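You operate a simulated robot arm through the tools that you are given. There is no shell and no other tool. Be economical: measure what you need, move in short steps, check, and stop when the job is done.

You run a simulated robot arm. Do the job below in one go: nothing can be reset, and whatever is moved stays where it is left.

## Task
Press the ion key to switch it on. Take the test block two on the top of the grey bench and put it away on the top of the long steel bench. Stack the gel box marked "spruce" from the top of the grey bench on top of the gel box that says "poplar". Put one of the dust traps from the top of the steel table on top of the green-band drain cup. Fetch the yellow chip plate and set it on the top of the blue mat. Open the blue drawer, put the sachet on the top of the small table away in the inside of the blue drawer, then shut the drawer. Push the plain door of the tall cabinet shut. Shut the labelled door of the tall cabinet. Open the upper drawer of the grey bench, put the test block six in the front half of the upper drawer of the grey bench and shut the drawer again. Fetch the exhaust filter from the top of the short steel bench and stand it on the chip pack there. Stack the 30 um spool case from the top of the short steel bench on top of the 50 um spool case. The order is free. Set down upright: exhaust filter.

Only the result counts: the job must be done as asked and must still hold three seconds after the hand-in. Knocking over, shifting, dropping, spilling or breaking anything else fails it.

## Robot
A 7-joint arm with a vacuum gripper on a trunk, on a base that drives. Base frame: it is fixed to the floor where the robot stands at the start and does not move with it; the origin is under the middle of the robot, x ahead of it, y to its left, z up. Units: mm, degrees, N and s.
With the tool pointing down near the work surface it reaches from about 100 to 520 mm from the robot's upright axis, wherever it stands. Its first joint turns from -115.0 to 115.0 degrees. Places, roughly: blue drawer [900, -3200, 600]; chip pack [-2000, 1500, 750]; dust trap [-2250, -500, 750]; exhaust filter [-2250, 1500, 1000]; front half of the upper drawer of the grey bench [200, 900, 700]; gel box [250, 2250, 750]; green-band drain cup (7x7x7 cm) [-1800, -300, 700]; inside of the blue drawer [900, -3200, 600]; ion key [800, -200, 1000]; labelled door of the tall cabinet [600, -4500, 900]; plain door of the tall cabinet [700, -5200, 900]; sachet [-1750, -1750, 750]; spool case [-2250, 1750, 750]; test block six [750, -2000, 750]; top of the blue mat [800, -2300, 800]; top of the long steel bench [-2100, 3900, 800]; upper drawer of the grey bench [200, 900, 700]; yellow chip plate [-1750, -1750, 750]. Payload 2.55 kg.
Tool frame: the origin (TCP) lies in the middle of the cups' lips, and z points out of the cups. The gripper has 1 cup of 44 mm across, covering 44 by 44 mm (tool x, y); the bellows give 20 mm. With the vacuum on, a cup seals on a smooth face that it is pressed against (1 to 4 N); it does not hold porous or soft things. The pull reaches 55 N.
Orientation is told as [roll, pitch, yaw] about the base's x, y, z axes, in that order, counted from this pose: with the cups facing straight down, the tool's x points along the base's -x, its y along +y and its z along -z.

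## Interface
- The arm moves only by the tool play_rows. Its argument "deltas" is a list of rows, each an object of numbers (a shift or turn left out is 0, a gripper value left out holds the last): "vacuum": the vacuum: 1 switches it on, -1 off; "dx", "dy", "dz": the shift along the base's x, y, z in units of 300 mm (1.0 is 300 mm); "ax", "ay", "az": the turn, a rotation vector about the base's x, y, z in units of 120 degrees (1.0 is 120 degrees). In form: [{"vacuum": .., "dx": .., "dy": .., "dz": .., "ax": .., "ay": .., "az": ..}, ...]. A call has 1 to 10 rows; each row is the pose to reach, as a shift and turn from the pose commanded when the call began. A call with a number of a shift or a turn outside -1 to 1 is refused whole. Each row takes 0.2 s and may step no farther than 50 mm and 8.6 degrees from the row before; otherwise, or with a gripper value out of range, the whole call is refused. Where a pose cannot be reached the arm comes as near as it can. A force on the tool above 40 N (or 10 N above the force at the start of the call, whichever is more), or a blocked arm, ends the call early, and 0.2 s more pass. The pull builds up within a second once a cup has sealed. Time passes only in rows, and 0.2 s behind the last, so rows that repeat a pose give it time. It gives the time, the measured TCP pose, the force on the tool (base axes) and the pull of the vacuum at its end, in the units of the frame above (readings bear some noise), with the torque about the TCP (base axes, N m) and any sound that the robot's microphone picked up.
- Cameras (640 x 400 px; columns grow to the right, rows downward): "scene" is now at [-0.4, 206.9, 1822.4]; the picture's right is [0.46, -0.89, 0.00], its down [-0.78, -0.40, -0.48] and it looks along [0.43, 0.22, -0.88] (base axes); focal length 262 px, centre (320, 200). "wrist" rides on the gripper at [81, 6, -172] in the tool frame; the picture's right is [-0.08, 1.00, 0.00], its down [-0.89, -0.07, -0.45] and it looks along [-0.44, -0.04, 0.90] (tool axes); focal length 256 px, centre (320, 200). There is no depth. A picture from a camera that has moved, and an enlarged one, comes with that camera's place and axes in the base frame and with its lens.
- capture(camera): a new picture of that camera. The clock stands still meanwhile.
- lift_body(by): slides the trunk up (or, below 0, down) by that many mm; the arm and the scene camera ride with it, the base frame stays. It gives what a move gives, with no picture.
- steer(legs): drives the robot by 1 to 6 legs, each [ahead, left, turn to the left] in mm, mm and degrees, along the robot's own axes; the way and the turn of a leg run together, so that a leg with both is an arc; at most 1500 mm and 180 degrees a leg. The arm and the cameras ride along, it lands a little off, and it stops where it bumps. It gives what a move gives.
- aim_head(pan, tilt): turns the head with the scene camera to pan (to the left, within 155 degrees either way) and tilt (down, from -29 to 69), counted from straight ahead of the robot. It gives what a move gives.
- enlarge(camera, box): a new picture of the part [left, top, right, bottom] of that camera's present view, enlarged. The clock stands still meanwhile.
- finish_job(): hands the job in; it is judged then, once.

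Work in short steps. Places have to be worked out from the pictures, the camera data and where the tool is seen: move nearer, look again, correct. Check each grasp and each placing, and mend what went wrong. You have 556 turns and 342 pictures in all, those below and enlarged ones among them. Switch the vacuum off and draw the arm clear of the work before you hand the job in, unless the task says otherwise; then end with one line.

The tools are called by a JSON object that holds its "api" and its "payload". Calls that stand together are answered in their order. play_rows: Moves the arm, as the interface text tells. Its arguments: {"type":"object","properties":{"deltas":{"type":"array","items":{"type":"object","properties":{"vacuum":{"type":"number"},"dx":{"type":"number"},"dy":{"type":"number"},"dz":{"type":"number"},"ax":{"type":"number"},"ay":{"type":"number"},"az":{"type":"number"}}}}},"required":["deltas"]} The other tools are called the same way: lift_body (by) slides the trunk up or down; steer (legs) drives the base; aim_head (pan, tilt) turns the head that bears the scene camera; capture (camera) takes a picture; enlarge (camera, box) takes an enlarged picture of a part of a camera's view; finish_job () hands the job in.

At the start:

```text
t: 0.0
tool_pos: [62.6, 392.3, 1243.4]
tcp_rot: [0.0, 0.0, 0.0]
wrist_force: [-0.3, -0.4, -0.3]
wrist_torque: [-0.03, 0.01, -0.02]
pull: 0.0
trunk travel left (down, up): [-931.0, 59.0]
robot x, y, heading: [2.4, 1.4, -0.0]
head pan, tilt: [27.2, 61.1]
```

scene: 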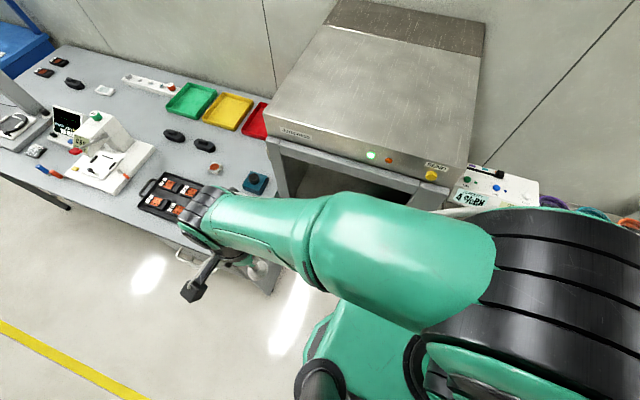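
wrist: 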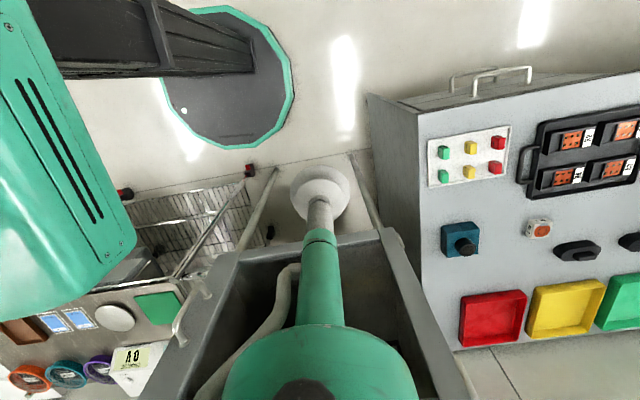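

I start by looking around to map the place: straight ahead and to the sides, with the head less tilted.

{"api": "aim_head", "payload": {"pan": 0, "tilt": 30}}

{"api": "capture", "payload": {"camera": "scene"}}

{"api": "aim_head", "payload": {"pan": 75, "tilt": 30}}

{"api": "capture", "payload": {"camera": "scene"}}

{"api": "aim_head", "payload": {"pan": 150, "tilt": 25}}

{"api": "capture", "payload": {"camera": "scene"}}

{"api": "aim_head", "payload": {"pan": -75, "tilt": 25}}

{"api": "capture", "payload": {"camera": "scene"}}

{"api": "aim_head", "payload": {"pan": -150, "tilt": 25}}

{"api": "capture", "payload": {"camera": "scene"}}

```text
t: 1.0
tool_pos: [62.8, 392.8, 1243.6]
tcp_rot: [0.0, 0.0, -0.1]
wrist_force: [-1.0, 0.3, 0.1]
wrist_torque: [0.01, -0.03, 0.01]
pull: 0.1
trunk travel left (down, up): [-931.0, 59.0]
robot x, y, heading: [1.4, -1.4, -0.0]
head pan, tilt: [0.0, 30.0]
```

```text
339 pictures are left
camera scene: at [31.8, 177.2, 1865.7], right [0.0, -1.0, 0.0], down [-0.5, 0.0, -0.87], along [0.87, 0.0, -0.5], focal length 262 px, centre (320, 200)
```

scene: 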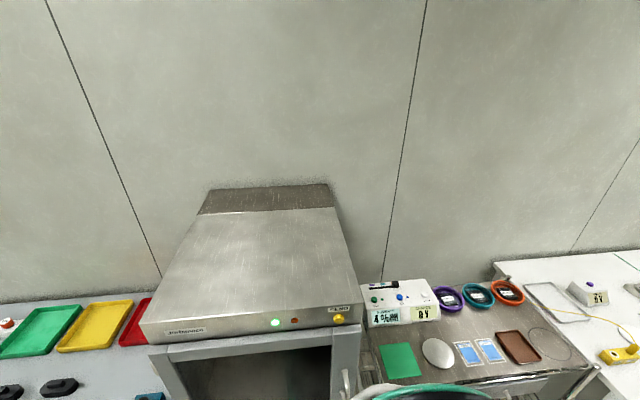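

```text
t: 2.4
tool_pos: [62.7, 393.2, 1243.4]
tcp_rot: [0.0, 0.0, 0.1]
wrist_force: [-0.5, 0.3, -0.1]
wrist_torque: [-0.04, -0.01, -0.03]
pull: 0.0
trunk travel left (down, up): [-931.0, 59.0]
robot x, y, heading: [0.2, -0.9, -0.0]
head pan, tilt: [75.0, 30.0]
```

```text
338 pictures are left
camera scene: at [-35.1, 264.5, 1865.8], right [0.97, -0.26, 0.0], down [-0.13, -0.48, -0.87], along [0.22, 0.84, -0.5], focal length 262 px, centre (320, 200)
```

scene: 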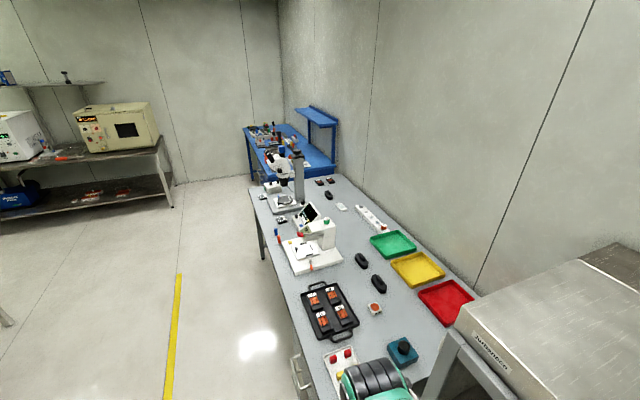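

```text
t: 3.9
tool_pos: [62.5, 393.4, 1242.9]
tcp_rot: [0.0, 0.1, -0.1]
wrist_force: [1.0, 0.4, 0.3]
wrist_torque: [-0.02, -0.01, -0.02]
pull: 0.0
trunk travel left (down, up): [-931.0, 59.0]
robot x, y, heading: [1.3, 1.0, 0.2]
head pan, tilt: [150.0, 25.0]
```

```text
337 pictures are left
camera scene: at [-138.3, 223.3, 1873.7], right [0.5, 0.87, 0.0], down [0.37, -0.21, -0.91], along [-0.78, 0.45, -0.42], focal length 262 px, centre (320, 200)
```

scene: 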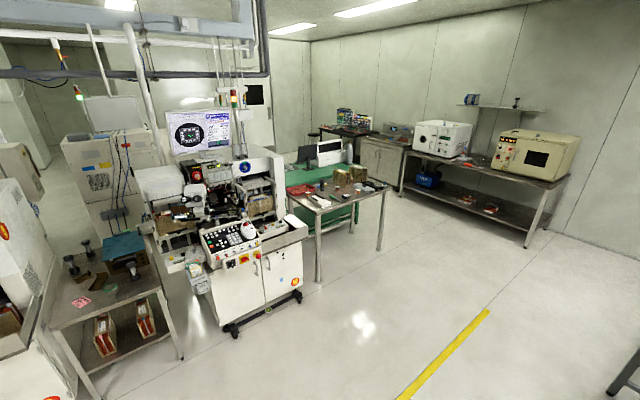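

```text
t: 7.1
tool_pos: [63.4, 392.1, 1243.3]
tcp_rot: [-0.1, 0.0, 0.0]
wrist_force: [0.0, 0.6, -0.3]
wrist_torque: [0.0, -0.06, -0.02]
pull: 0.1
trunk travel left (down, up): [-931.0, 59.0]
robot x, y, heading: [4.2, 1.2, 0.1]
head pan, tilt: [-75.0, 25.0]
```

```text
336 pictures are left
camera scene: at [-34.7, 88.1, 1873.8], right [-0.97, -0.26, 0.0], down [-0.11, 0.41, -0.91], along [0.23, -0.88, -0.42], focal length 262 px, centre (320, 200)
```

scene: 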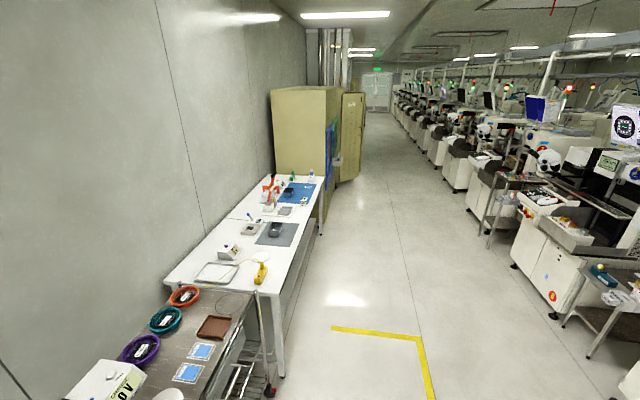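

```text
t: 8.6
tool_pos: [62.5, 391.9, 1243.6]
tcp_rot: [0.0, 0.0, 0.0]
wrist_force: [-1.0, 0.7, -0.3]
wrist_torque: [0.0, -0.01, 0.0]
pull: 0.0
trunk travel left (down, up): [-931.0, 59.0]
robot x, y, heading: [-2.6, 1.1, 0.1]
head pan, tilt: [-150.0, 25.0]
```

```text
335 pictures are left
camera scene: at [-138.3, 131.0, 1873.8], right [-0.5, 0.87, 0.0], down [0.37, 0.21, -0.91], along [-0.78, -0.45, -0.42], focal length 262 px, centre (320, 200)
```

scene: 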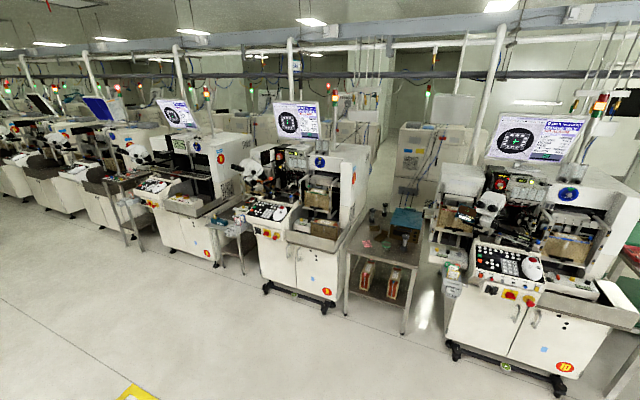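

I'll look at the ionizer unit ahead-right first, for the ion key.

{"api": "aim_head", "payload": {"pan": -20, "tilt": 45}}

{"api": "capture", "payload": {"camera": "scene"}}

{"api": "enlarge", "payload": {"camera": "scene", "box": [160, 80, 400, 230]}}

```text
t: 10.7
tool_pos: [63.3, 392.6, 1242.6]
tcp_rot: [0.0, 0.0, 0.0]
wrist_force: [-0.4, 0.1, -0.6]
wrist_torque: [0.03, 0.0, 0.02]
pull: 0.0
trunk travel left (down, up): [-931.0, 59.0]
robot x, y, heading: [1.8, -0.1, -0.2]
head pan, tilt: [-20.0, 45.0]
```

```text
334 pictures are left
camera scene: at [17.8, 149.2, 1843.2], right [-0.34, -0.94, 0.0], down [-0.66, 0.24, -0.71], along [0.66, -0.24, -0.71], focal length 262 px, centre (320, 200)
```

scene: 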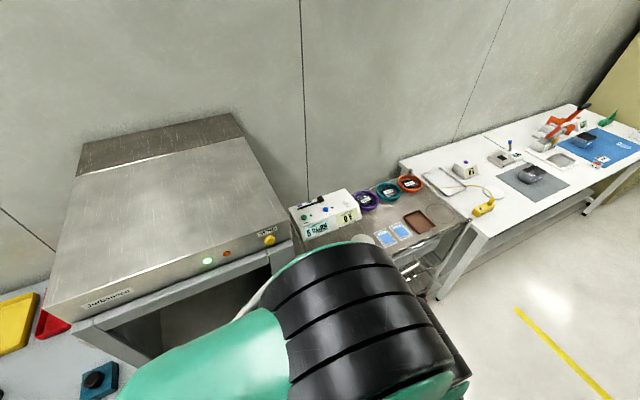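

```text
2.67 times, centred on (280, 155) of scene
camera zoom: at [17.8, 149.2, 1843.2], right [-0.34, -0.94, 0.0], down [-0.66, 0.24, -0.71], along [0.66, -0.24, -0.71], focal length 699 px, centre (427, 320)
```

zoom: 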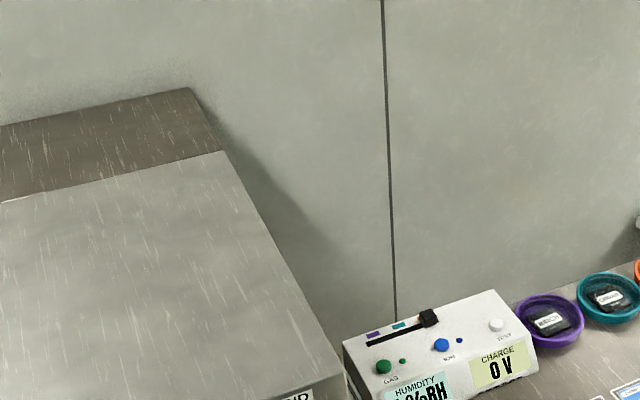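

The ION key is the middle blue button, at roughly (764,-149,970). I swing the arm to the front (staying high) before driving nearer.

{"api": "play_rows", "payload": {"deltas": [{"dx": 0.153, "dy": -0.04}, {"dx": 0.303, "dy": -0.093}, {"dx": 0.447, "dy": -0.167}, {"dx": 0.583, "dy": -0.257}, {"dx": 0.703, "dy": -0.36}, {"dx": 0.813, "dy": -0.477}, {"dx": 0.907, "dy": -0.61}]}}

{"api": "play_rows", "payload": {"deltas": [{"dx": 0.08, "dy": -0.14}, {"dx": 0.13, "dy": -0.29}, {"dx": 0.17, "dy": -0.44}, {"dx": 0.19, "dy": -0.6}, {"dx": 0.19, "dy": -0.75}]}}

{"api": "capture", "payload": {"camera": "scene"}}

{"api": "capture", "payload": {"camera": "wrist"}}

```text
t: 12.3
tool_pos: [335.9, 208.4, 1244.2]
tcp_rot: [0.0, 0.0, 0.1]
wrist_force: [-0.5, 0.9, -0.7]
wrist_torque: [0.01, 0.04, 0.01]
pull: 0.1
trunk travel left (down, up): [-931.0, 59.0]
robot x, y, heading: [0.0, -0.3, 0.1]
head pan, tilt: [-20.0, 45.0]
```

```text
t: 13.5
tool_pos: [391.9, -18.5, 1244.6]
tcp_rot: [0.0, 0.0, 0.0]
wrist_force: [-0.2, 0.0, 0.3]
wrist_torque: [-0.01, -0.04, 0.03]
pull: 0.0
trunk travel left (down, up): [-931.0, 59.0]
robot x, y, heading: [-0.2, -1.4, 0.1]
head pan, tilt: [-20.0, 45.0]
```

```text
332 pictures are left
camera scene: at [17.7, 147.8, 1843.3], right [-0.34, -0.94, 0.0], down [-0.66, 0.24, -0.71], along [0.66, -0.24, -0.71], focal length 262 px, centre (320, 200)
```

scene: 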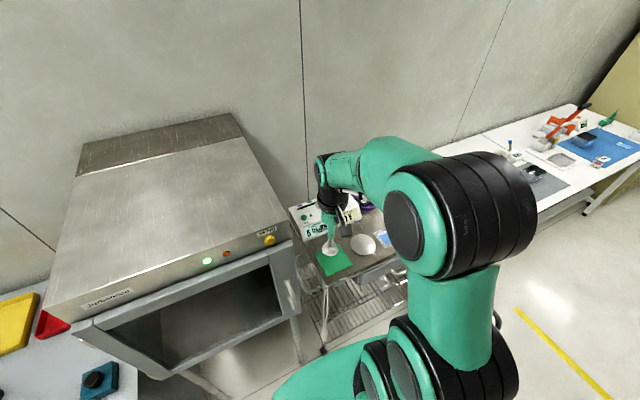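

```text
331 pictures are left
camera wrist: at [310.1, -11.4, 1417.3], right [0.08, 1.0, 0.0], down [0.89, -0.07, 0.45], along [0.44, -0.03, -0.9], focal length 256 px, centre (320, 200)
```

wrist: 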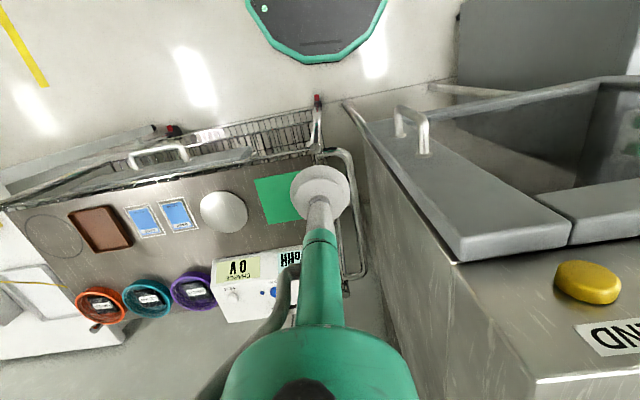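

Everything is consistent: key at about (768,-158,962); cart front near x≈420 at the floor, base radius ≈260. I drive ahead 110 and right 150.

{"api": "steer", "payload": {"legs": [[0, -150, 0], [105, 0, 0]]}}

{"api": "capture", "payload": {"camera": "wrist"}}

{"api": "aim_head", "payload": {"pan": 0, "tilt": 50}}

{"api": "capture", "payload": {"camera": "scene"}}

```text
t: 15.7
tool_pos: [494.7, -167.6, 1244.3]
tcp_rot: [0.0, 0.0, 0.1]
wrist_force: [0.4, 1.0, -0.6]
wrist_torque: [-0.02, 0.01, -0.02]
pull: 0.1
trunk travel left (down, up): [-931.0, 59.0]
robot x, y, heading: [101.3, -150.9, 0.2]
head pan, tilt: [-20.0, 45.0]
```

```text
330 pictures are left
camera wrist: at [413.9, -160.2, 1417.3], right [0.08, 1.0, 0.0], down [0.89, -0.07, 0.45], along [0.44, -0.03, -0.9], focal length 256 px, centre (320, 200)
```

wrist: 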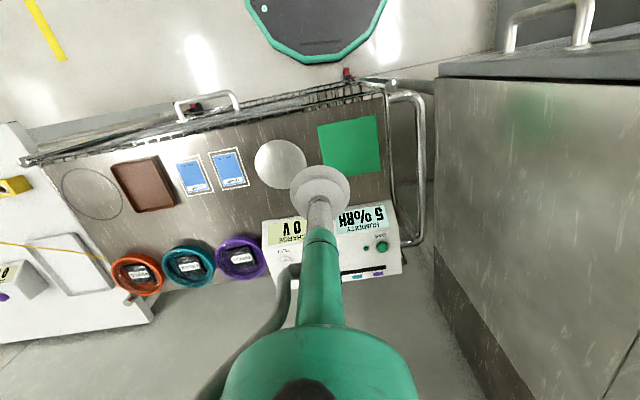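

```text
t: 16.5
tool_pos: [495.2, -166.9, 1243.5]
tcp_rot: [0.1, 0.0, 0.1]
wrist_force: [0.1, 0.4, -0.3]
wrist_torque: [-0.01, 0.0, 0.03]
pull: 0.0
trunk travel left (down, up): [-931.0, 59.0]
robot x, y, heading: [102.3, -153.1, 0.3]
head pan, tilt: [0.0, 50.0]
```

```text
329 pictures are left
camera scene: at [121.2, 26.1, 1836.3], right [0.0, -1.0, 0.0], down [-0.77, 0.0, -0.64], along [0.64, 0.0, -0.77], focal length 262 px, centre (320, 200)
```

scene: 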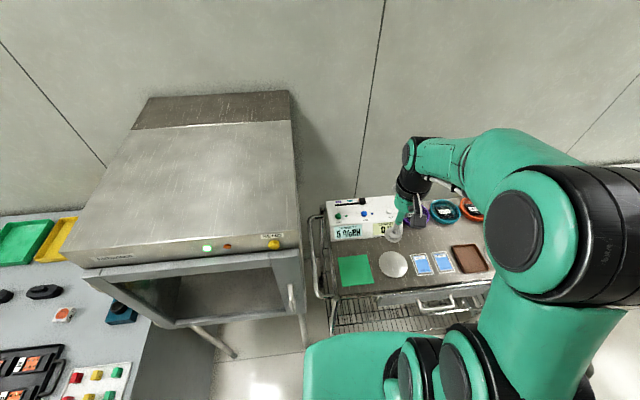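

{"api": "enlarge", "payload": {"camera": "scene", "box": [310, 170, 430, 245]}}

```text
5.33 times, centred on (370, 208) of scene
camera zoom: at [121.2, 26.1, 1836.3], right [0.0, -1.0, 0.0], down [-0.77, 0.0, -0.64], along [0.64, 0.0, -0.77], focal length 1399 px, centre (53, 160)
```

zoom: 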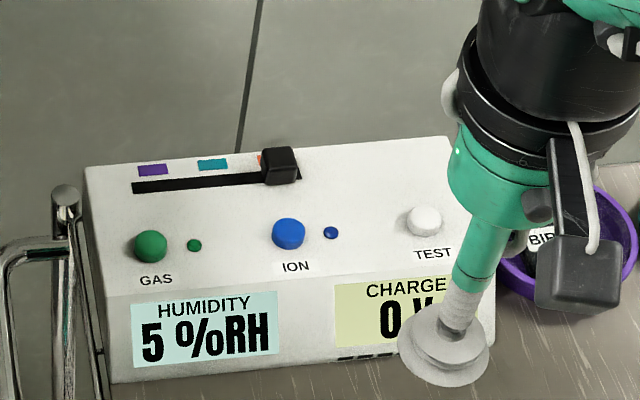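

I tilt the tool forward and extend to test the reach toward the key.

{"api": "play_rows", "payload": {"deltas": [{"dx": 0.15, "ay": -0.06}, {"dx": 0.3, "ay": -0.12}, {"dx": 0.45, "ay": -0.18}, {"dx": 0.6, "ay": -0.24}, {"dx": 0.75, "ay": -0.3, "dz": -0.05}, {"dx": 0.9, "ay": -0.33, "dz": -0.1, "dy": 0.035}, {"dx": 0.9, "ay": -0.33, "dz": -0.1, "dy": 0.035}]}}

```text
t: 18.1
tool_pos: [767.3, -157.4, 1214.2]
tcp_rot: [0.0, -39.8, 0.1]
wrist_force: [-0.4, -0.3, -0.6]
wrist_torque: [0.0, -0.02, -0.03]
pull: 0.1
trunk travel left (down, up): [-931.0, 59.0]
robot x, y, heading: [105.7, -150.1, 0.3]
head pan, tilt: [0.0, 50.0]
```

It reaches (767,-157). I lower the trunk 190 and look.

{"api": "lift_body", "payload": {"by": -190}}

{"api": "capture", "payload": {"camera": "scene"}}

{"api": "capture", "payload": {"camera": "wrist"}}

```text
t: 20.2
tool_pos: [767.6, -154.6, 1023.1]
tcp_rot: [-0.2, -39.6, 0.0]
wrist_force: [-0.2, 0.4, 0.8]
wrist_torque: [-0.01, 0.02, -0.01]
pull: 0.0
trunk travel left (down, up): [-741.0, 249.0]
robot x, y, heading: [104.8, -152.0, 0.1]
head pan, tilt: [0.0, 50.0]
```

```text
327 pictures are left
camera scene: at [121.8, 26.2, 1646.3], right [0.0, -1.0, 0.0], down [-0.77, 0.0, -0.64], along [0.64, 0.0, -0.77], focal length 262 px, centre (320, 200)
```

scene: 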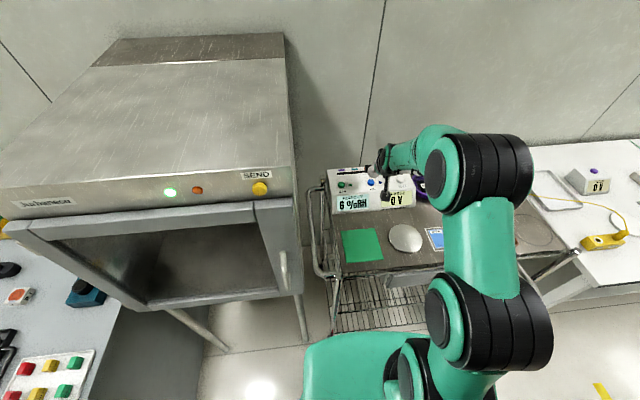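

```text
326 pictures are left
camera wrist: at [594.8, -149.2, 1105.7], right [0.06, 1.0, 0.05], down [0.4, -0.07, 0.91], along [0.91, -0.03, -0.41], focal length 256 px, centre (320, 200)
```

wrist: 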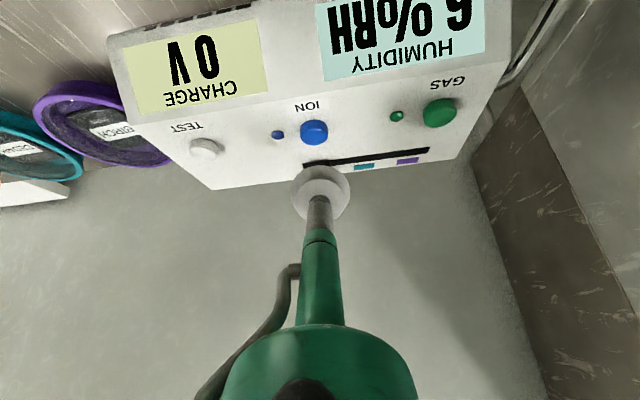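

Key confirmed at (768,-157,965). I try a lesser tilt for a squarer press.

{"api": "play_rows", "payload": {"deltas": [{"ay": 0.06}, {"ay": 0.12}, {"ay": 0.18}, {"ay": 0.18}]}}

```text
t: 21.2
tool_pos: [766.7, -156.0, 1022.7]
tcp_rot: [0.0, -18.0, 0.1]
wrist_force: [-1.2, 0.2, 0.1]
wrist_torque: [0.01, -0.01, 0.03]
pull: 0.0
trunk travel left (down, up): [-741.0, 249.0]
robot x, y, heading: [100.8, -149.2, 0.1]
head pan, tilt: [0.0, 50.0]
```

Reached with -18°. Now press down in steps.

{"api": "play_rows", "payload": {"deltas": [{"dz": -0.1, "dx": 0.005}, {"dz": -0.15, "dx": 0.005}, {"dz": -0.18, "dx": 0.005}]}}

{"api": "play_rows", "payload": {"deltas": [{"dz": -0.02}, {"dz": -0.04}, {"dz": -0.06}, {"dz": -0.08}, {"dz": -0.1}, {"dz": -0.1}]}}

{"api": "capture", "payload": {"camera": "wrist"}}

```text
t: 22.0
tool_pos: [769.4, -156.6, 969.5]
tcp_rot: [0.1, -18.1, 0.1]
wrist_force: [0.2, -0.2, 0.0]
wrist_torque: [-0.01, 0.03, -0.04]
pull: 0.1
trunk travel left (down, up): [-741.0, 249.0]
robot x, y, heading: [104.9, -151.4, -0.0]
head pan, tilt: [0.0, 50.0]
```

```text
t: 23.4
tool_pos: [768.3, -156.4, 938.7]
tcp_rot: [0.0, -18.1, 0.1]
wrist_force: [0.6, -1.9, 3.9]
wrist_torque: [0.0, 0.07, -0.03]
pull: 0.1
trunk travel left (down, up): [-741.0, 249.0]
robot x, y, heading: [99.6, -150.1, 0.0]
head pan, tilt: [0.0, 50.0]
```

```text
325 pictures are left
camera wrist: at [637.9, -149.5, 1078.8], right [0.07, 1.0, 0.02], down [0.71, -0.07, 0.7], along [0.7, -0.03, -0.71], focal length 256 px, centre (320, 200)
```

wrist: 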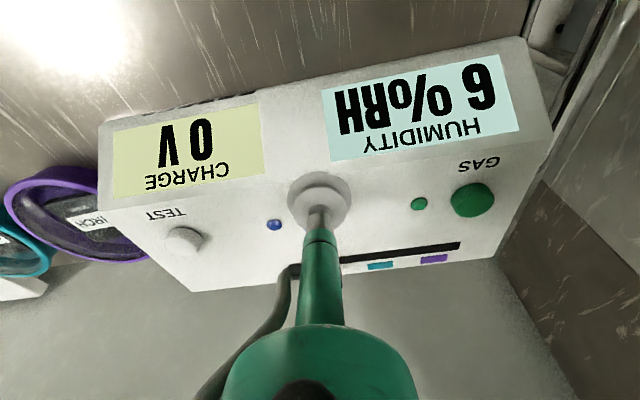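

In contact (4 N), lamp not yet lit. I press a little deeper.

{"api": "play_rows", "payload": {"deltas": [{"dz": -0.015}, {"dz": -0.03}, {"dz": -0.045}, {"dz": -0.045}]}}

{"api": "enlarge", "payload": {"camera": "wrist", "box": [240, 150, 400, 250]}}

```text
t: 24.4
tool_pos: [771.5, -155.4, 930.2]
tcp_rot: [0.0, -18.8, 0.0]
wrist_force: [8.6, -1.4, 22.4]
wrist_torque: [0.09, 0.62, 0.01]
pull: 0.1
trunk travel left (down, up): [-741.0, 249.0]
robot x, y, heading: [100.8, -148.0, 0.3]
head pan, tilt: [0.0, 50.0]
heard: click
```

```text
4.00 times, centred on (320, 200) of wrist
camera zoom: at [639.4, -149.4, 1069.1], right [0.07, 1.0, 0.03], down [0.7, -0.07, 0.71], along [0.71, -0.03, -0.7], focal length 1024 px, centre (320, 200)
```

zoom: 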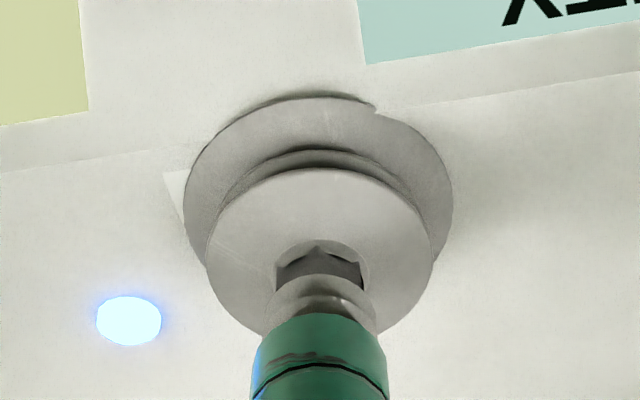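

Click heard and the ION lamp lit. I back off upward and retract toward the robot.

{"api": "play_rows", "payload": {"deltas": [{"dz": 0.1}, {"dz": 0.22}, {"dz": 0.36}, {"dz": 0.5, "dx": -0.05}, {"dz": 0.6, "dx": -0.18}, {"dz": 0.7, "dx": -0.32, "ay": 0.03}, {"dz": 0.8, "dx": -0.44, "ay": 0.06}, {"dz": 0.85, "dx": -0.58, "ay": 0.09}, {"dz": 0.85, "dx": -0.72, "ay": 0.12}, {"dz": 0.85, "dx": -0.86, "ay": 0.15}]}}

{"api": "enlarge", "payload": {"camera": "scene", "box": [310, 150, 430, 225]}}

```text
refused: row 6 steps farther than a row can; nothing moved
```

```text
5.33 times, centred on (370, 188) of scene
camera zoom: at [120.0, 25.9, 1646.6], right [0.0, -1.0, 0.0], down [-0.77, 0.0, -0.64], along [0.64, 0.0, -0.77], focal length 1399 px, centre (53, 267)
```

zoom: 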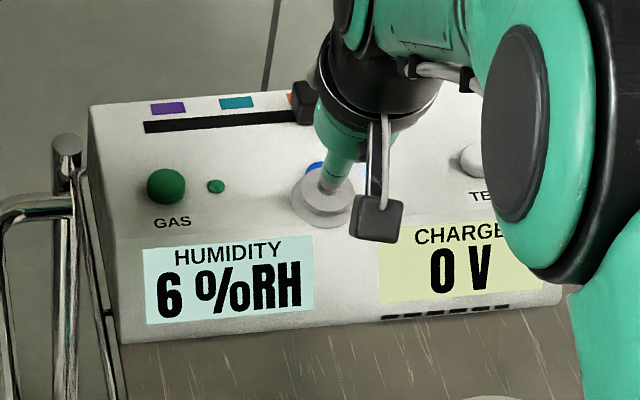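

One row was too long; I redo the retreat with shorter steps.

{"api": "play_rows", "payload": {"deltas": [{"dz": 0.1}, {"dz": 0.22}, {"dz": 0.36}, {"dz": 0.5, "dx": -0.05}, {"dz": 0.6, "dx": -0.17}, {"dz": 0.68, "dx": -0.3, "ay": 0.03}, {"dz": 0.76, "dx": -0.42, "ay": 0.06}, {"dz": 0.8, "dx": -0.56, "ay": 0.09}, {"dz": 0.8, "dx": -0.7, "ay": 0.12}, {"dz": 0.8, "dx": -0.85, "ay": 0.15}]}}

{"api": "enlarge", "payload": {"camera": "scene", "box": [310, 150, 430, 225]}}

```text
t: 26.6
tool_pos: [506.6, -155.8, 1080.4]
tcp_rot: [-0.1, -1.2, 0.1]
wrist_force: [-0.7, -0.4, -0.3]
wrist_torque: [-0.01, 0.0, 0.0]
pull: 0.2
out of reach, approached as far as the arm can: row 7, 8, 9, 10
trunk travel left (down, up): [-741.0, 249.0]
robot x, y, heading: [101.1, -152.0, 0.0]
head pan, tilt: [0.0, 50.0]
```

```text
5.33 times, centred on (370, 188) of scene
camera zoom: at [119.3, 26.3, 1646.3], right [0.0, -1.0, 0.0], down [-0.77, 0.0, -0.64], along [0.64, 0.0, -0.77], focal length 1399 px, centre (53, 267)
```

zoom: 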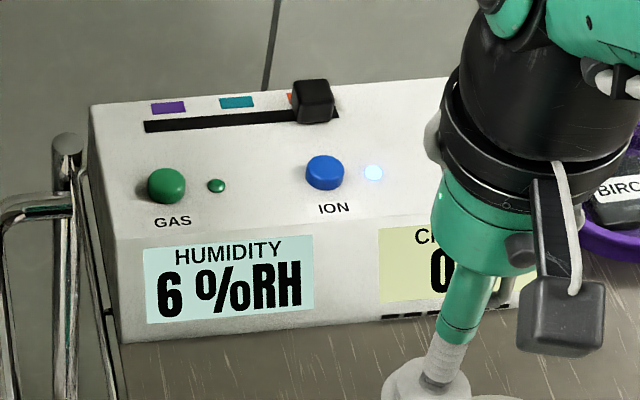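

ION is on. Next the steel table with dust traps and drain cup at about (-1800,-300): back off, turn around and look.

{"api": "steer", "payload": {"legs": [[-600, 0, 0], [0, 0, 180]]}}

{"api": "aim_head", "payload": {"pan": 0, "tilt": 30}}

{"api": "lift_body", "payload": {"by": 200}}

{"api": "capture", "payload": {"camera": "scene"}}

```text
t: 37.3
tool_pos: [-894.2, -156.2, 1079.1]
tcp_rot: [0.0, -1.1, -178.8]
wrist_force: [-0.6, 0.5, -0.3]
wrist_torque: [0.0, -0.02, 0.02]
pull: 0.1
trunk travel left (down, up): [-741.0, 249.0]
robot x, y, heading: [-488.0, -151.6, -178.7]
head pan, tilt: [0.0, 50.0]
```

```text
t: 38.1
tool_pos: [-894.2, -155.3, 1080.1]
tcp_rot: [0.1, -1.1, -178.9]
wrist_force: [0.0, 0.3, 0.2]
wrist_torque: [0.02, 0.0, -0.01]
pull: 0.1
trunk travel left (down, up): [-741.0, 249.0]
robot x, y, heading: [-490.1, -154.7, -178.9]
head pan, tilt: [0.0, 30.0]
```

```text
t: 40.3
tool_pos: [-895.9, -154.7, 1279.6]
tcp_rot: [0.0, -1.0, -178.9]
wrist_force: [-0.9, -0.7, -0.6]
wrist_torque: [-0.02, 0.0, -0.01]
pull: 0.1
trunk travel left (down, up): [-941.0, 49.0]
robot x, y, heading: [-487.8, -152.6, -179.0]
head pan, tilt: [0.0, 30.0]
```

```text
321 pictures are left
camera scene: at [-515.4, -330.2, 1875.8], right [-0.02, 1.0, 0.0], down [0.5, 0.01, -0.87], along [-0.87, -0.02, -0.5], focal length 262 px, centre (320, 200)
```

scene: 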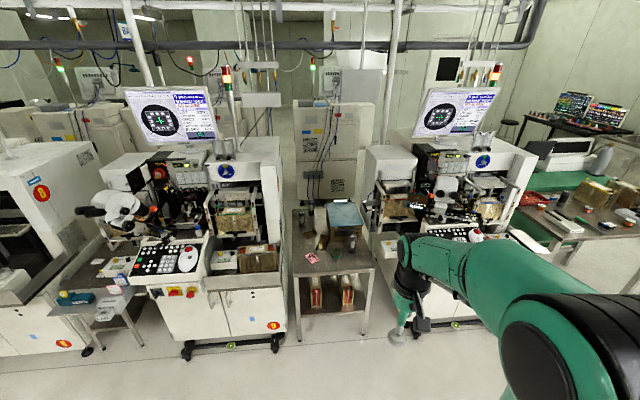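

{"api": "steer", "payload": {"legs": [[600, 140, -1]]}}

{"api": "aim_head", "payload": {"pan": -5, "tilt": 50}}

{"api": "capture", "payload": {"camera": "scene"}}

{"api": "capture", "payload": {"camera": "wrist"}}

```text
t: 43.7
tool_pos: [-1487.5, -295.3, 1279.2]
tcp_rot: [0.0, -1.2, -179.8]
wrist_force: [-0.5, -1.0, 0.4]
wrist_torque: [0.0, 0.0, -0.01]
pull: 0.0
trunk travel left (down, up): [-941.0, 49.0]
robot x, y, heading: [-1085.3, -300.9, -179.9]
head pan, tilt: [0.0, 30.0]
```

```text
t: 44.6
tool_pos: [-1487.1, -295.9, 1278.3]
tcp_rot: [0.0, -1.2, -179.8]
wrist_force: [-0.9, 0.0, 0.3]
wrist_torque: [0.0, -0.01, -0.01]
pull: 0.1
trunk travel left (down, up): [-941.0, 49.0]
robot x, y, heading: [-1081.2, -302.4, -179.7]
head pan, tilt: [-5.0, 50.0]
```

```text
320 pictures are left
camera scene: at [-1097.0, -469.1, 1846.4], right [0.08, 1.0, 0.0], down [0.76, -0.06, -0.64], along [-0.64, 0.05, -0.77], focal length 262 px, centre (320, 200)
```

scene: 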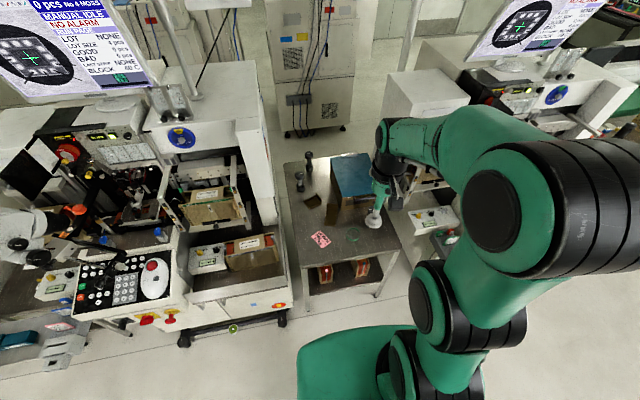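

```text
319 pictures are left
camera wrist: at [-1404.1, -300.7, 1451.9], right [-0.07, -1.0, 0.0], down [-0.88, 0.07, 0.46], along [-0.46, 0.03, -0.89], focal length 256 px, centre (320, 200)
```

wrist: 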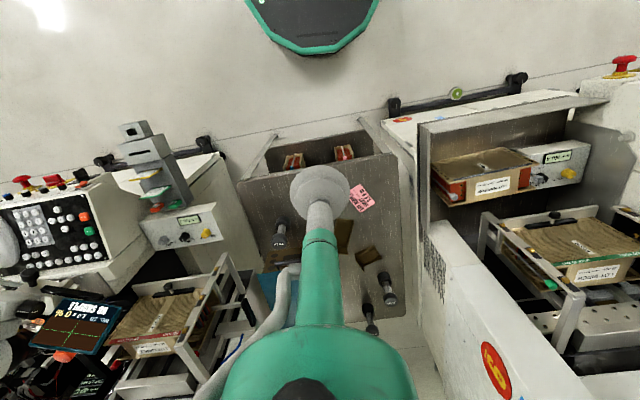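

{"api": "enlarge", "payload": {"camera": "scene", "box": [280, 140, 400, 290]}}

{"api": "enlarge", "payload": {"camera": "wrist", "box": [230, 130, 420, 340]}}

```text
2.67 times, centred on (340, 215) of scene
camera zoom: at [-1097.0, -469.1, 1846.4], right [0.08, 1.0, 0.0], down [0.76, -0.06, -0.64], along [-0.64, 0.05, -0.77], focal length 699 px, centre (267, 160)
```

zoom: 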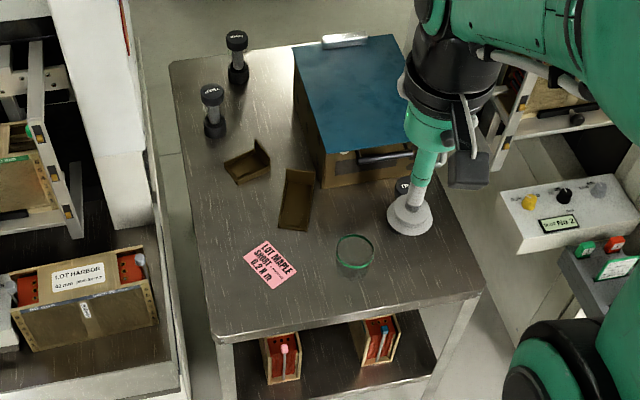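

```text
1.90 times, centred on (325, 235) of wrist
camera zoom: at [-1404.1, -300.7, 1451.9], right [-0.07, -1.0, 0.0], down [-0.88, 0.07, 0.46], along [-0.46, 0.03, -0.89], focal length 488 px, centre (310, 133)
```

zoom: 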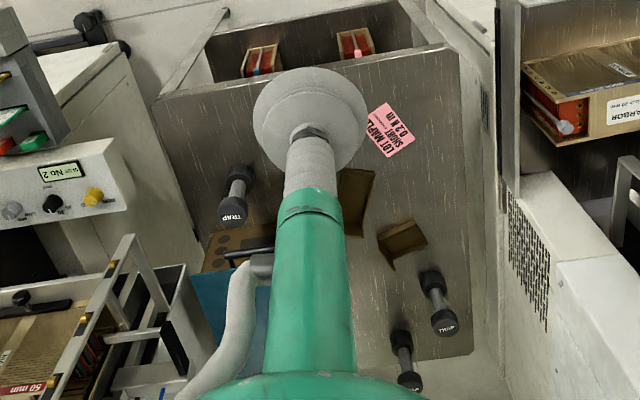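

The traps are the black "TRAP"-topped cylinders; the front one is about (-1880,-145), the green-band cup about (-1777,-257). I drive nearer the table.

{"api": "steer", "payload": {"legs": [[245, 0, 0]]}}

{"api": "play_rows", "payload": {"deltas": [{"dx": -0.15, "dy": 0.1}, {"dx": -0.3, "dy": 0.2}, {"dx": -0.4, "dy": 0.3}, {"dx": -0.48, "dy": 0.4}, {"dx": -0.48, "dy": 0.48}, {"dx": -0.48, "dy": 0.48}]}}

{"api": "lift_body", "payload": {"by": -250}}

{"api": "capture", "payload": {"camera": "wrist"}}

{"api": "capture", "payload": {"camera": "scene"}}

```text
t: 46.4
tool_pos: [-1730.4, -297.1, 1280.0]
tcp_rot: [0.0, -1.0, -179.7]
wrist_force: [0.0, 0.4, -0.2]
wrist_torque: [-0.04, 0.01, 0.0]
pull: 0.1
trunk travel left (down, up): [-941.0, 49.0]
robot x, y, heading: [-1326.9, -301.2, -179.7]
head pan, tilt: [-5.0, 50.0]
```

```text
refused: row 1 steps farther than a row can; nothing moved
```

```text
t: 48.9
tool_pos: [-1730.0, -297.7, 1029.1]
tcp_rot: [0.0, -1.0, -179.7]
wrist_force: [-0.6, 0.7, -0.1]
wrist_torque: [0.01, 0.01, 0.0]
pull: 0.1
trunk travel left (down, up): [-691.0, 299.0]
robot x, y, heading: [-1328.0, -298.4, -179.7]
head pan, tilt: [-5.0, 50.0]
```

```text
316 pictures are left
camera wrist: at [-1646.9, -302.1, 1201.9], right [-0.07, -1.0, 0.0], down [-0.88, 0.07, 0.46], along [-0.46, 0.03, -0.89], focal length 256 px, centre (320, 200)
```

wrist: 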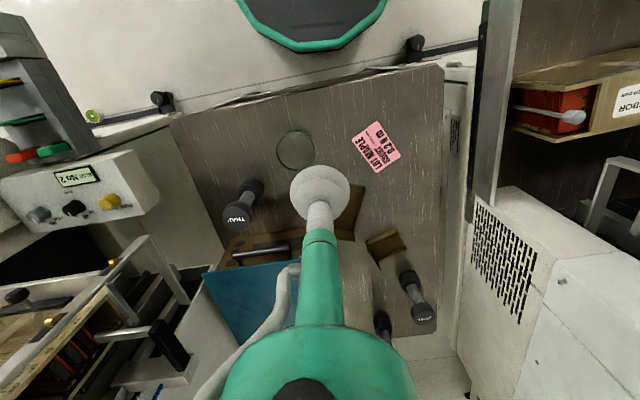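

```text
315 pictures are left
camera scene: at [-1339.7, -470.2, 1596.3], right [0.08, 1.0, 0.0], down [0.76, -0.06, -0.64], along [-0.64, 0.05, -0.77], focal length 262 px, centre (320, 200)
```

scene: 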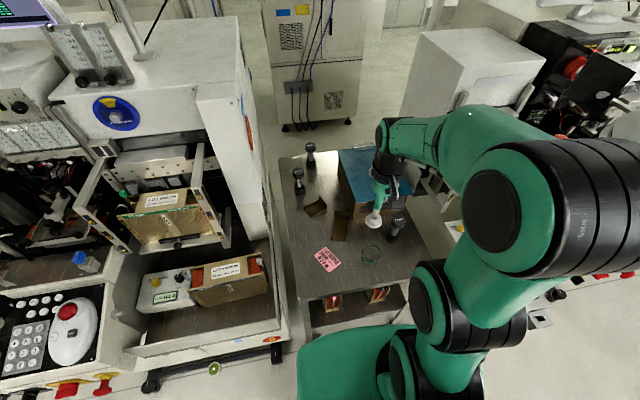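

I move over the front trap at about (-1878,-134).

{"api": "play_rows", "payload": {"deltas": [{"dx": -0.1, "dy": 0.11}, {"dx": -0.2, "dy": 0.22}, {"dx": -0.3, "dy": 0.33}, {"dx": -0.4, "dy": 0.44}, {"dx": -0.48, "dy": 0.54}, {"dx": -0.48, "dy": 0.54}]}}

{"api": "capture", "payload": {"camera": "wrist"}}

{"api": "enlarge", "payload": {"camera": "scene", "box": [330, 160, 450, 280]}}

```text
t: 50.3
tool_pos: [-1835.3, -147.1, 974.9]
tcp_rot: [-0.1, -1.3, -179.7]
wrist_force: [-0.1, 0.4, 0.5]
wrist_torque: [0.02, -0.01, -0.04]
pull: 0.0
out of reach, approached as far as the arm can: row 1, 2, 3, 4, 5, 6
trunk travel left (down, up): [-691.0, 299.0]
robot x, y, heading: [-1327.8, -295.0, -179.5]
head pan, tilt: [-5.0, 50.0]
```

```text
314 pictures are left
camera wrist: at [-1751.3, -153.4, 1147.0], right [-0.07, -1.0, 0.0], down [-0.88, 0.06, 0.47], along [-0.47, 0.03, -0.88], focal length 256 px, centre (320, 200)
```

wrist: 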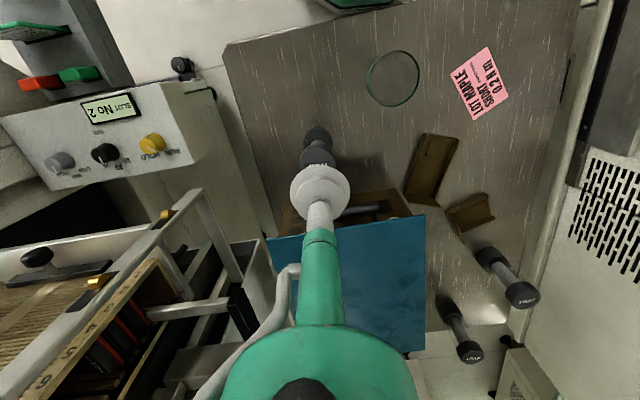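

```text
3.33 times, centred on (390, 220) of scene
camera zoom: at [-1339.2, -470.8, 1596.2], right [0.08, 1.0, 0.0], down [0.76, -0.06, -0.64], along [-0.64, 0.05, -0.77], focal length 874 px, centre (87, 133)
```

zoom: 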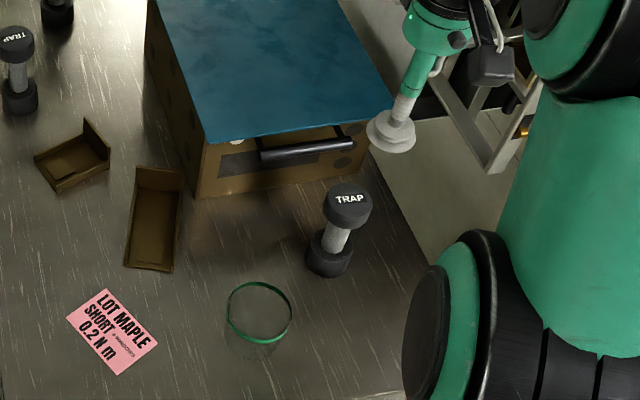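

The trap's top is near (-1865,-145,~830) and the cup rim near (-1775,-252,~785), just out of vertical reach from here. I shift the base right 120 and ahead 35.

{"api": "steer", "payload": {"legs": [[30, -120, 0]]}}

{"api": "play_rows", "payload": {"deltas": [{"dx": 0.08, "dy": -0.1}, {"dx": 0.1, "dy": -0.25}, {"dx": 0.05, "dy": -0.38}, {"dx": 0.0, "dy": -0.4, "dz": -0.1}, {"dx": 0.0, "dy": -0.4, "dz": -0.17}, {"dx": 0.0, "dy": -0.4, "dz": -0.17}]}}

{"api": "capture", "payload": {"camera": "wrist"}}

{"api": "enlarge", "payload": {"camera": "scene", "box": [280, 160, 400, 280]}}

```text
t: 51.6
tool_pos: [-1867.1, -27.1, 975.3]
tcp_rot: [-0.1, -1.4, -179.7]
wrist_force: [0.9, 0.0, 0.5]
wrist_torque: [-0.07, -0.02, -0.03]
pull: 0.0
trunk travel left (down, up): [-691.0, 299.0]
robot x, y, heading: [-1355.7, -180.5, -179.5]
head pan, tilt: [-5.0, 50.0]
```

```text
t: 53.0
tool_pos: [-1865.5, -147.2, 923.1]
tcp_rot: [-0.1, -1.2, -179.7]
wrist_force: [-0.4, 0.5, 0.3]
wrist_torque: [0.0, 0.0, 0.0]
pull: 0.1
trunk travel left (down, up): [-691.0, 299.0]
robot x, y, heading: [-1356.9, -180.0, -179.7]
head pan, tilt: [-5.0, 50.0]
```

```text
312 pictures are left
camera wrist: at [-1781.9, -153.3, 1096.5], right [-0.07, -1.0, 0.0], down [-0.88, 0.06, 0.47], along [-0.47, 0.03, -0.88], focal length 256 px, centre (320, 200)
```

wrist: 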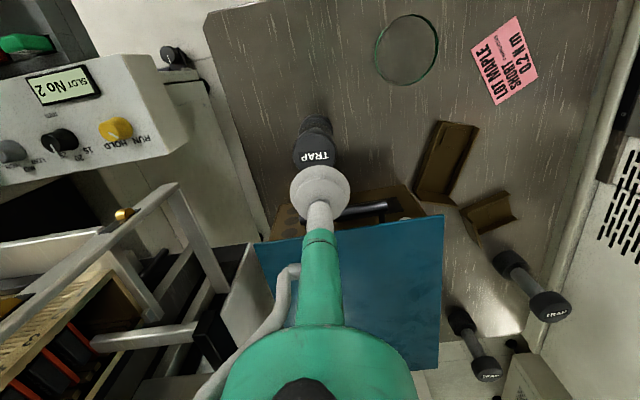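

```text
3.33 times, centred on (340, 220) of scene
camera zoom: at [-1370.6, -350.5, 1596.3], right [0.08, 1.0, 0.0], down [0.76, -0.06, -0.64], along [-0.64, 0.05, -0.77], focal length 874 px, centre (253, 133)
```

zoom: 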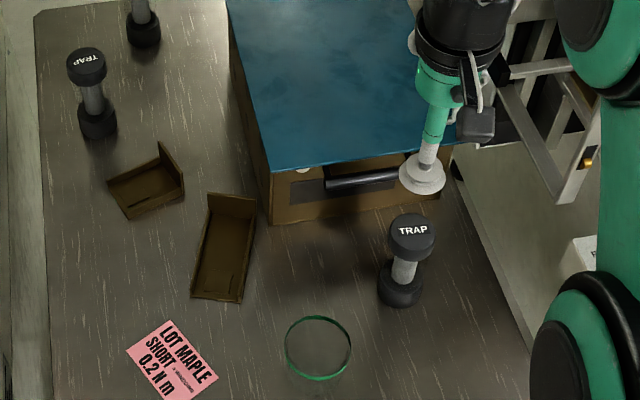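

Trap top triangulated at (-1880,-141,800). I centre above it and go down to ~825.

{"api": "play_rows", "payload": {"deltas": [{"dx": -0.05, "dy": 0.02, "dz": -0.1}, {"dx": -0.05, "dy": 0.02, "dz": -0.22}, {"dx": -0.05, "dy": 0.02, "dz": -0.31}, {"dx": -0.05, "dy": 0.02, "dz": -0.31}]}}

{"api": "capture", "payload": {"camera": "wrist"}}

{"api": "enlarge", "payload": {"camera": "scene", "box": [340, 180, 430, 260]}}

```text
t: 54.0
tool_pos: [-1882.5, -143.4, 832.3]
tcp_rot: [0.0, -1.3, -179.6]
wrist_force: [-0.6, -0.6, 0.1]
wrist_torque: [0.03, 0.02, 0.0]
pull: 0.0
trunk travel left (down, up): [-691.0, 299.0]
robot x, y, heading: [-1356.3, -176.5, -179.5]
head pan, tilt: [-5.0, 50.0]
```

```text
310 pictures are left
camera wrist: at [-1798.1, -148.6, 1003.3], right [-0.07, -1.0, 0.0], down [-0.88, 0.06, 0.47], along [-0.47, 0.03, -0.88], focal length 256 px, centre (320, 200)
```

wrist: 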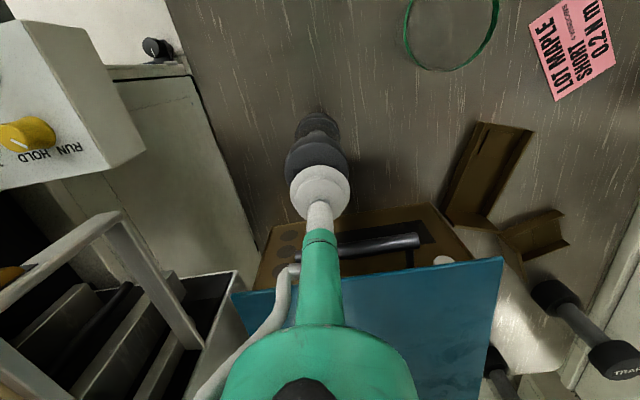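

```text
5.00 times, centred on (385, 220) of scene
camera zoom: at [-1369.9, -350.8, 1596.3], right [0.08, 1.0, 0.0], down [0.76, -0.06, -0.64], along [-0.64, 0.05, -0.77], focal length 1311 px, centre (-5, 100)
```

zoom: 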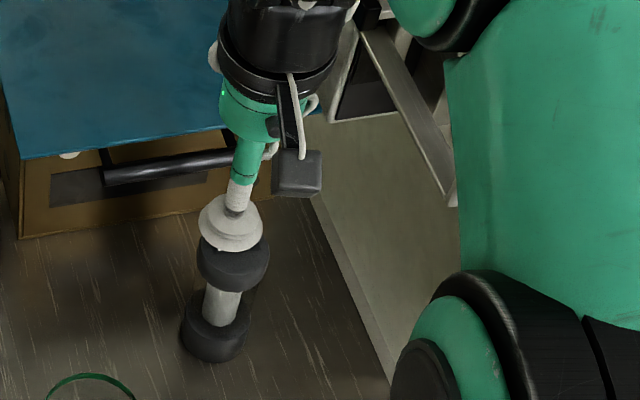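

Aligned. Vacuum on and descend gently until contact.

{"api": "play_rows", "payload": {"deltas": [{"vacuum": 1, "dz": -0.05}, {"dz": -0.08}, {"dz": -0.1}, {"dz": -0.115}, {"dz": -0.13}, {"dz": -0.13}, {"dz": -0.13}]}}

```text
t: 55.2
tool_pos: [-1891.9, -143.4, 803.7]
tcp_rot: [-0.1, -2.8, -179.7]
wrist_force: [2.3, -1.5, 18.0]
wrist_torque: [-0.01, -0.21, -0.04]
pull: 0.1
trunk travel left (down, up): [-691.0, 299.0]
robot x, y, heading: [-1354.0, -183.7, -179.8]
head pan, tilt: [-5.0, 50.0]
stopped in row 5: the force on the tool passed its limit (the readings are from after the stop); the commanded pose is now the measured one
```

{"api": "capture", "payload": {"camera": "wrist"}}

{"api": "enlarge", "payload": {"camera": "scene", "box": [340, 180, 430, 260]}}

```text
308 pictures are left
camera wrist: at [-1803.0, -148.8, 972.5], right [-0.07, -1.0, 0.0], down [-0.87, 0.06, 0.49], along [-0.49, 0.04, -0.87], focal length 256 px, centre (320, 200)
```

wrist: 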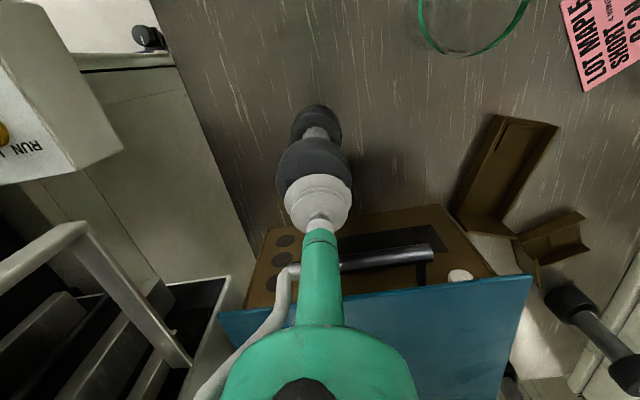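

```text
5.00 times, centred on (385, 220) of scene
camera zoom: at [-1369.0, -350.6, 1596.2], right [0.08, 1.0, 0.0], down [0.76, -0.06, -0.64], along [-0.64, 0.05, -0.77], focal length 1311 px, centre (-5, 100)
```

zoom: 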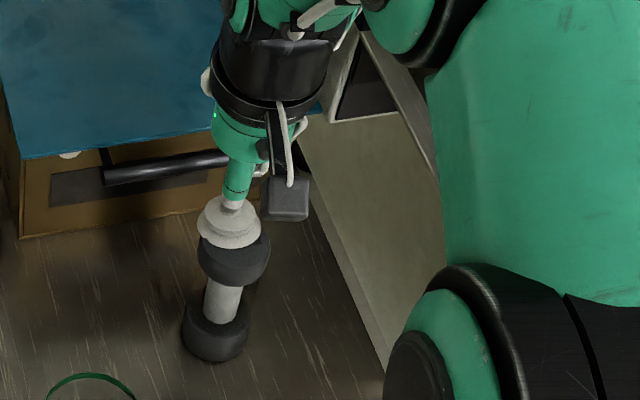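

The cup sits a bit too far back and to one side of the disc. I lift, shift +x 11 and +y 4, level the tool and try again.

{"api": "play_rows", "payload": {"deltas": [{"dz": 0.06}, {"dz": 0.1, "dx": 0.036, "dy": 0.013, "ay": -0.022}, {"dz": 0.1, "dx": 0.036, "dy": 0.013, "ay": -0.022}]}}

{"api": "capture", "payload": {"camera": "wrist"}}

{"api": "enlarge", "payload": {"camera": "scene", "box": [340, 180, 430, 260]}}

```text
t: 56.0
tool_pos: [-1876.9, -139.6, 829.0]
tcp_rot: [0.0, 0.3, -179.7]
wrist_force: [-0.6, 0.6, 0.2]
wrist_torque: [-0.02, -0.1, -0.01]
pull: 55.2
trunk travel left (down, up): [-691.0, 299.0]
robot x, y, heading: [-1359.1, -177.5, -179.6]
head pan, tilt: [-5.0, 50.0]
```

```text
306 pictures are left
camera wrist: at [-1798.1, -145.1, 1002.9], right [-0.07, -1.0, 0.0], down [-0.9, 0.06, 0.44], along [-0.44, 0.03, -0.9], focal length 256 px, centre (320, 200)
```

wrist: 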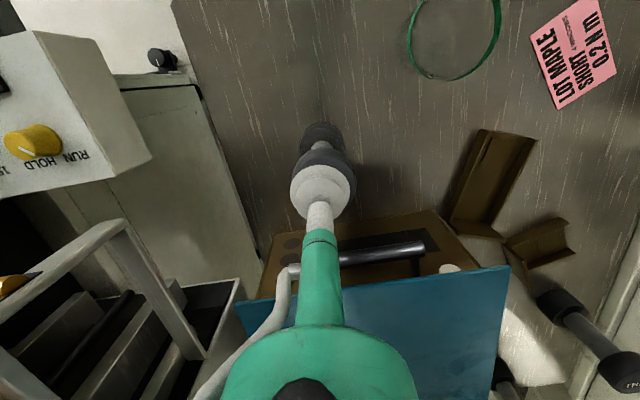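

```text
5.00 times, centred on (385, 220) of scene
camera zoom: at [-1370.3, -350.7, 1596.2], right [0.08, 1.0, 0.0], down [0.76, -0.06, -0.64], along [-0.64, 0.05, -0.77], focal length 1311 px, centre (-5, 100)
```

zoom: 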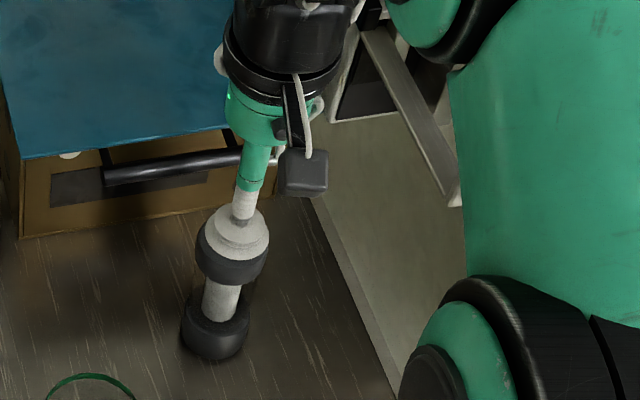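

The cup sealed (pull 55). I lift to check.

{"api": "play_rows", "payload": {"deltas": [{"dz": 0.1}, {"dz": 0.2}, {"dz": 0.3}, {"dz": 0.4}, {"dz": 0.4}]}}

{"api": "capture", "payload": {"camera": "wrist"}}

{"api": "enlarge", "payload": {"camera": "scene", "box": [310, 180, 430, 280]}}

```text
t: 57.2
tool_pos: [-1877.5, -139.6, 948.0]
tcp_rot: [-0.1, 0.3, -179.6]
wrist_force: [0.1, -0.5, -0.8]
wrist_torque: [-0.04, -0.05, 0.0]
pull: 54.5
trunk travel left (down, up): [-691.0, 299.0]
robot x, y, heading: [-1354.0, -181.9, -179.8]
head pan, tilt: [-5.0, 50.0]
```

```text
304 pictures are left
camera wrist: at [-1799.0, -145.0, 1123.2], right [-0.07, -1.0, 0.0], down [-0.9, 0.06, 0.44], along [-0.44, 0.03, -0.9], focal length 256 px, centre (320, 200)
```

wrist: 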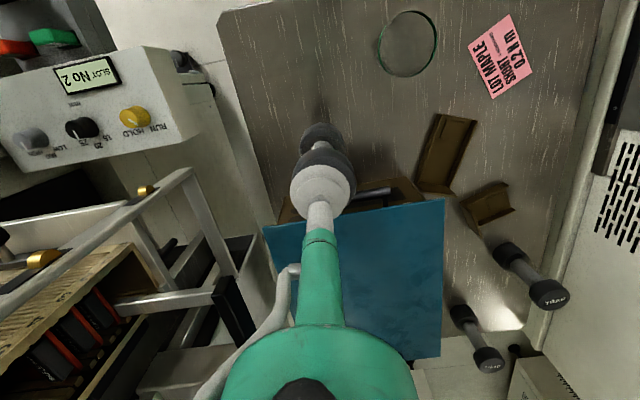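

```text
4.00 times, centred on (370, 230) of scene
camera zoom: at [-1370.5, -350.7, 1596.3], right [0.08, 1.0, 0.0], down [0.76, -0.06, -0.64], along [-0.64, 0.05, -0.77], focal length 1049 px, centre (120, 80)
```

zoom: 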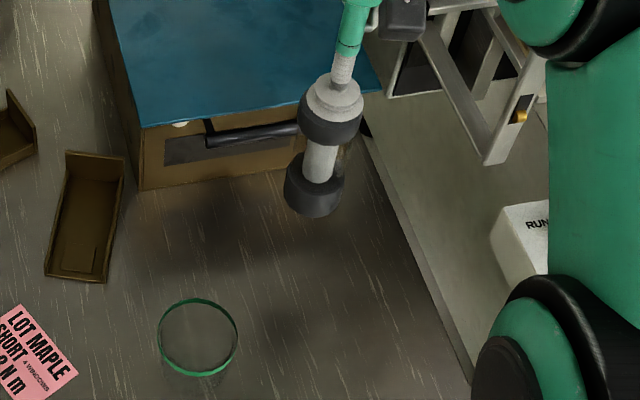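

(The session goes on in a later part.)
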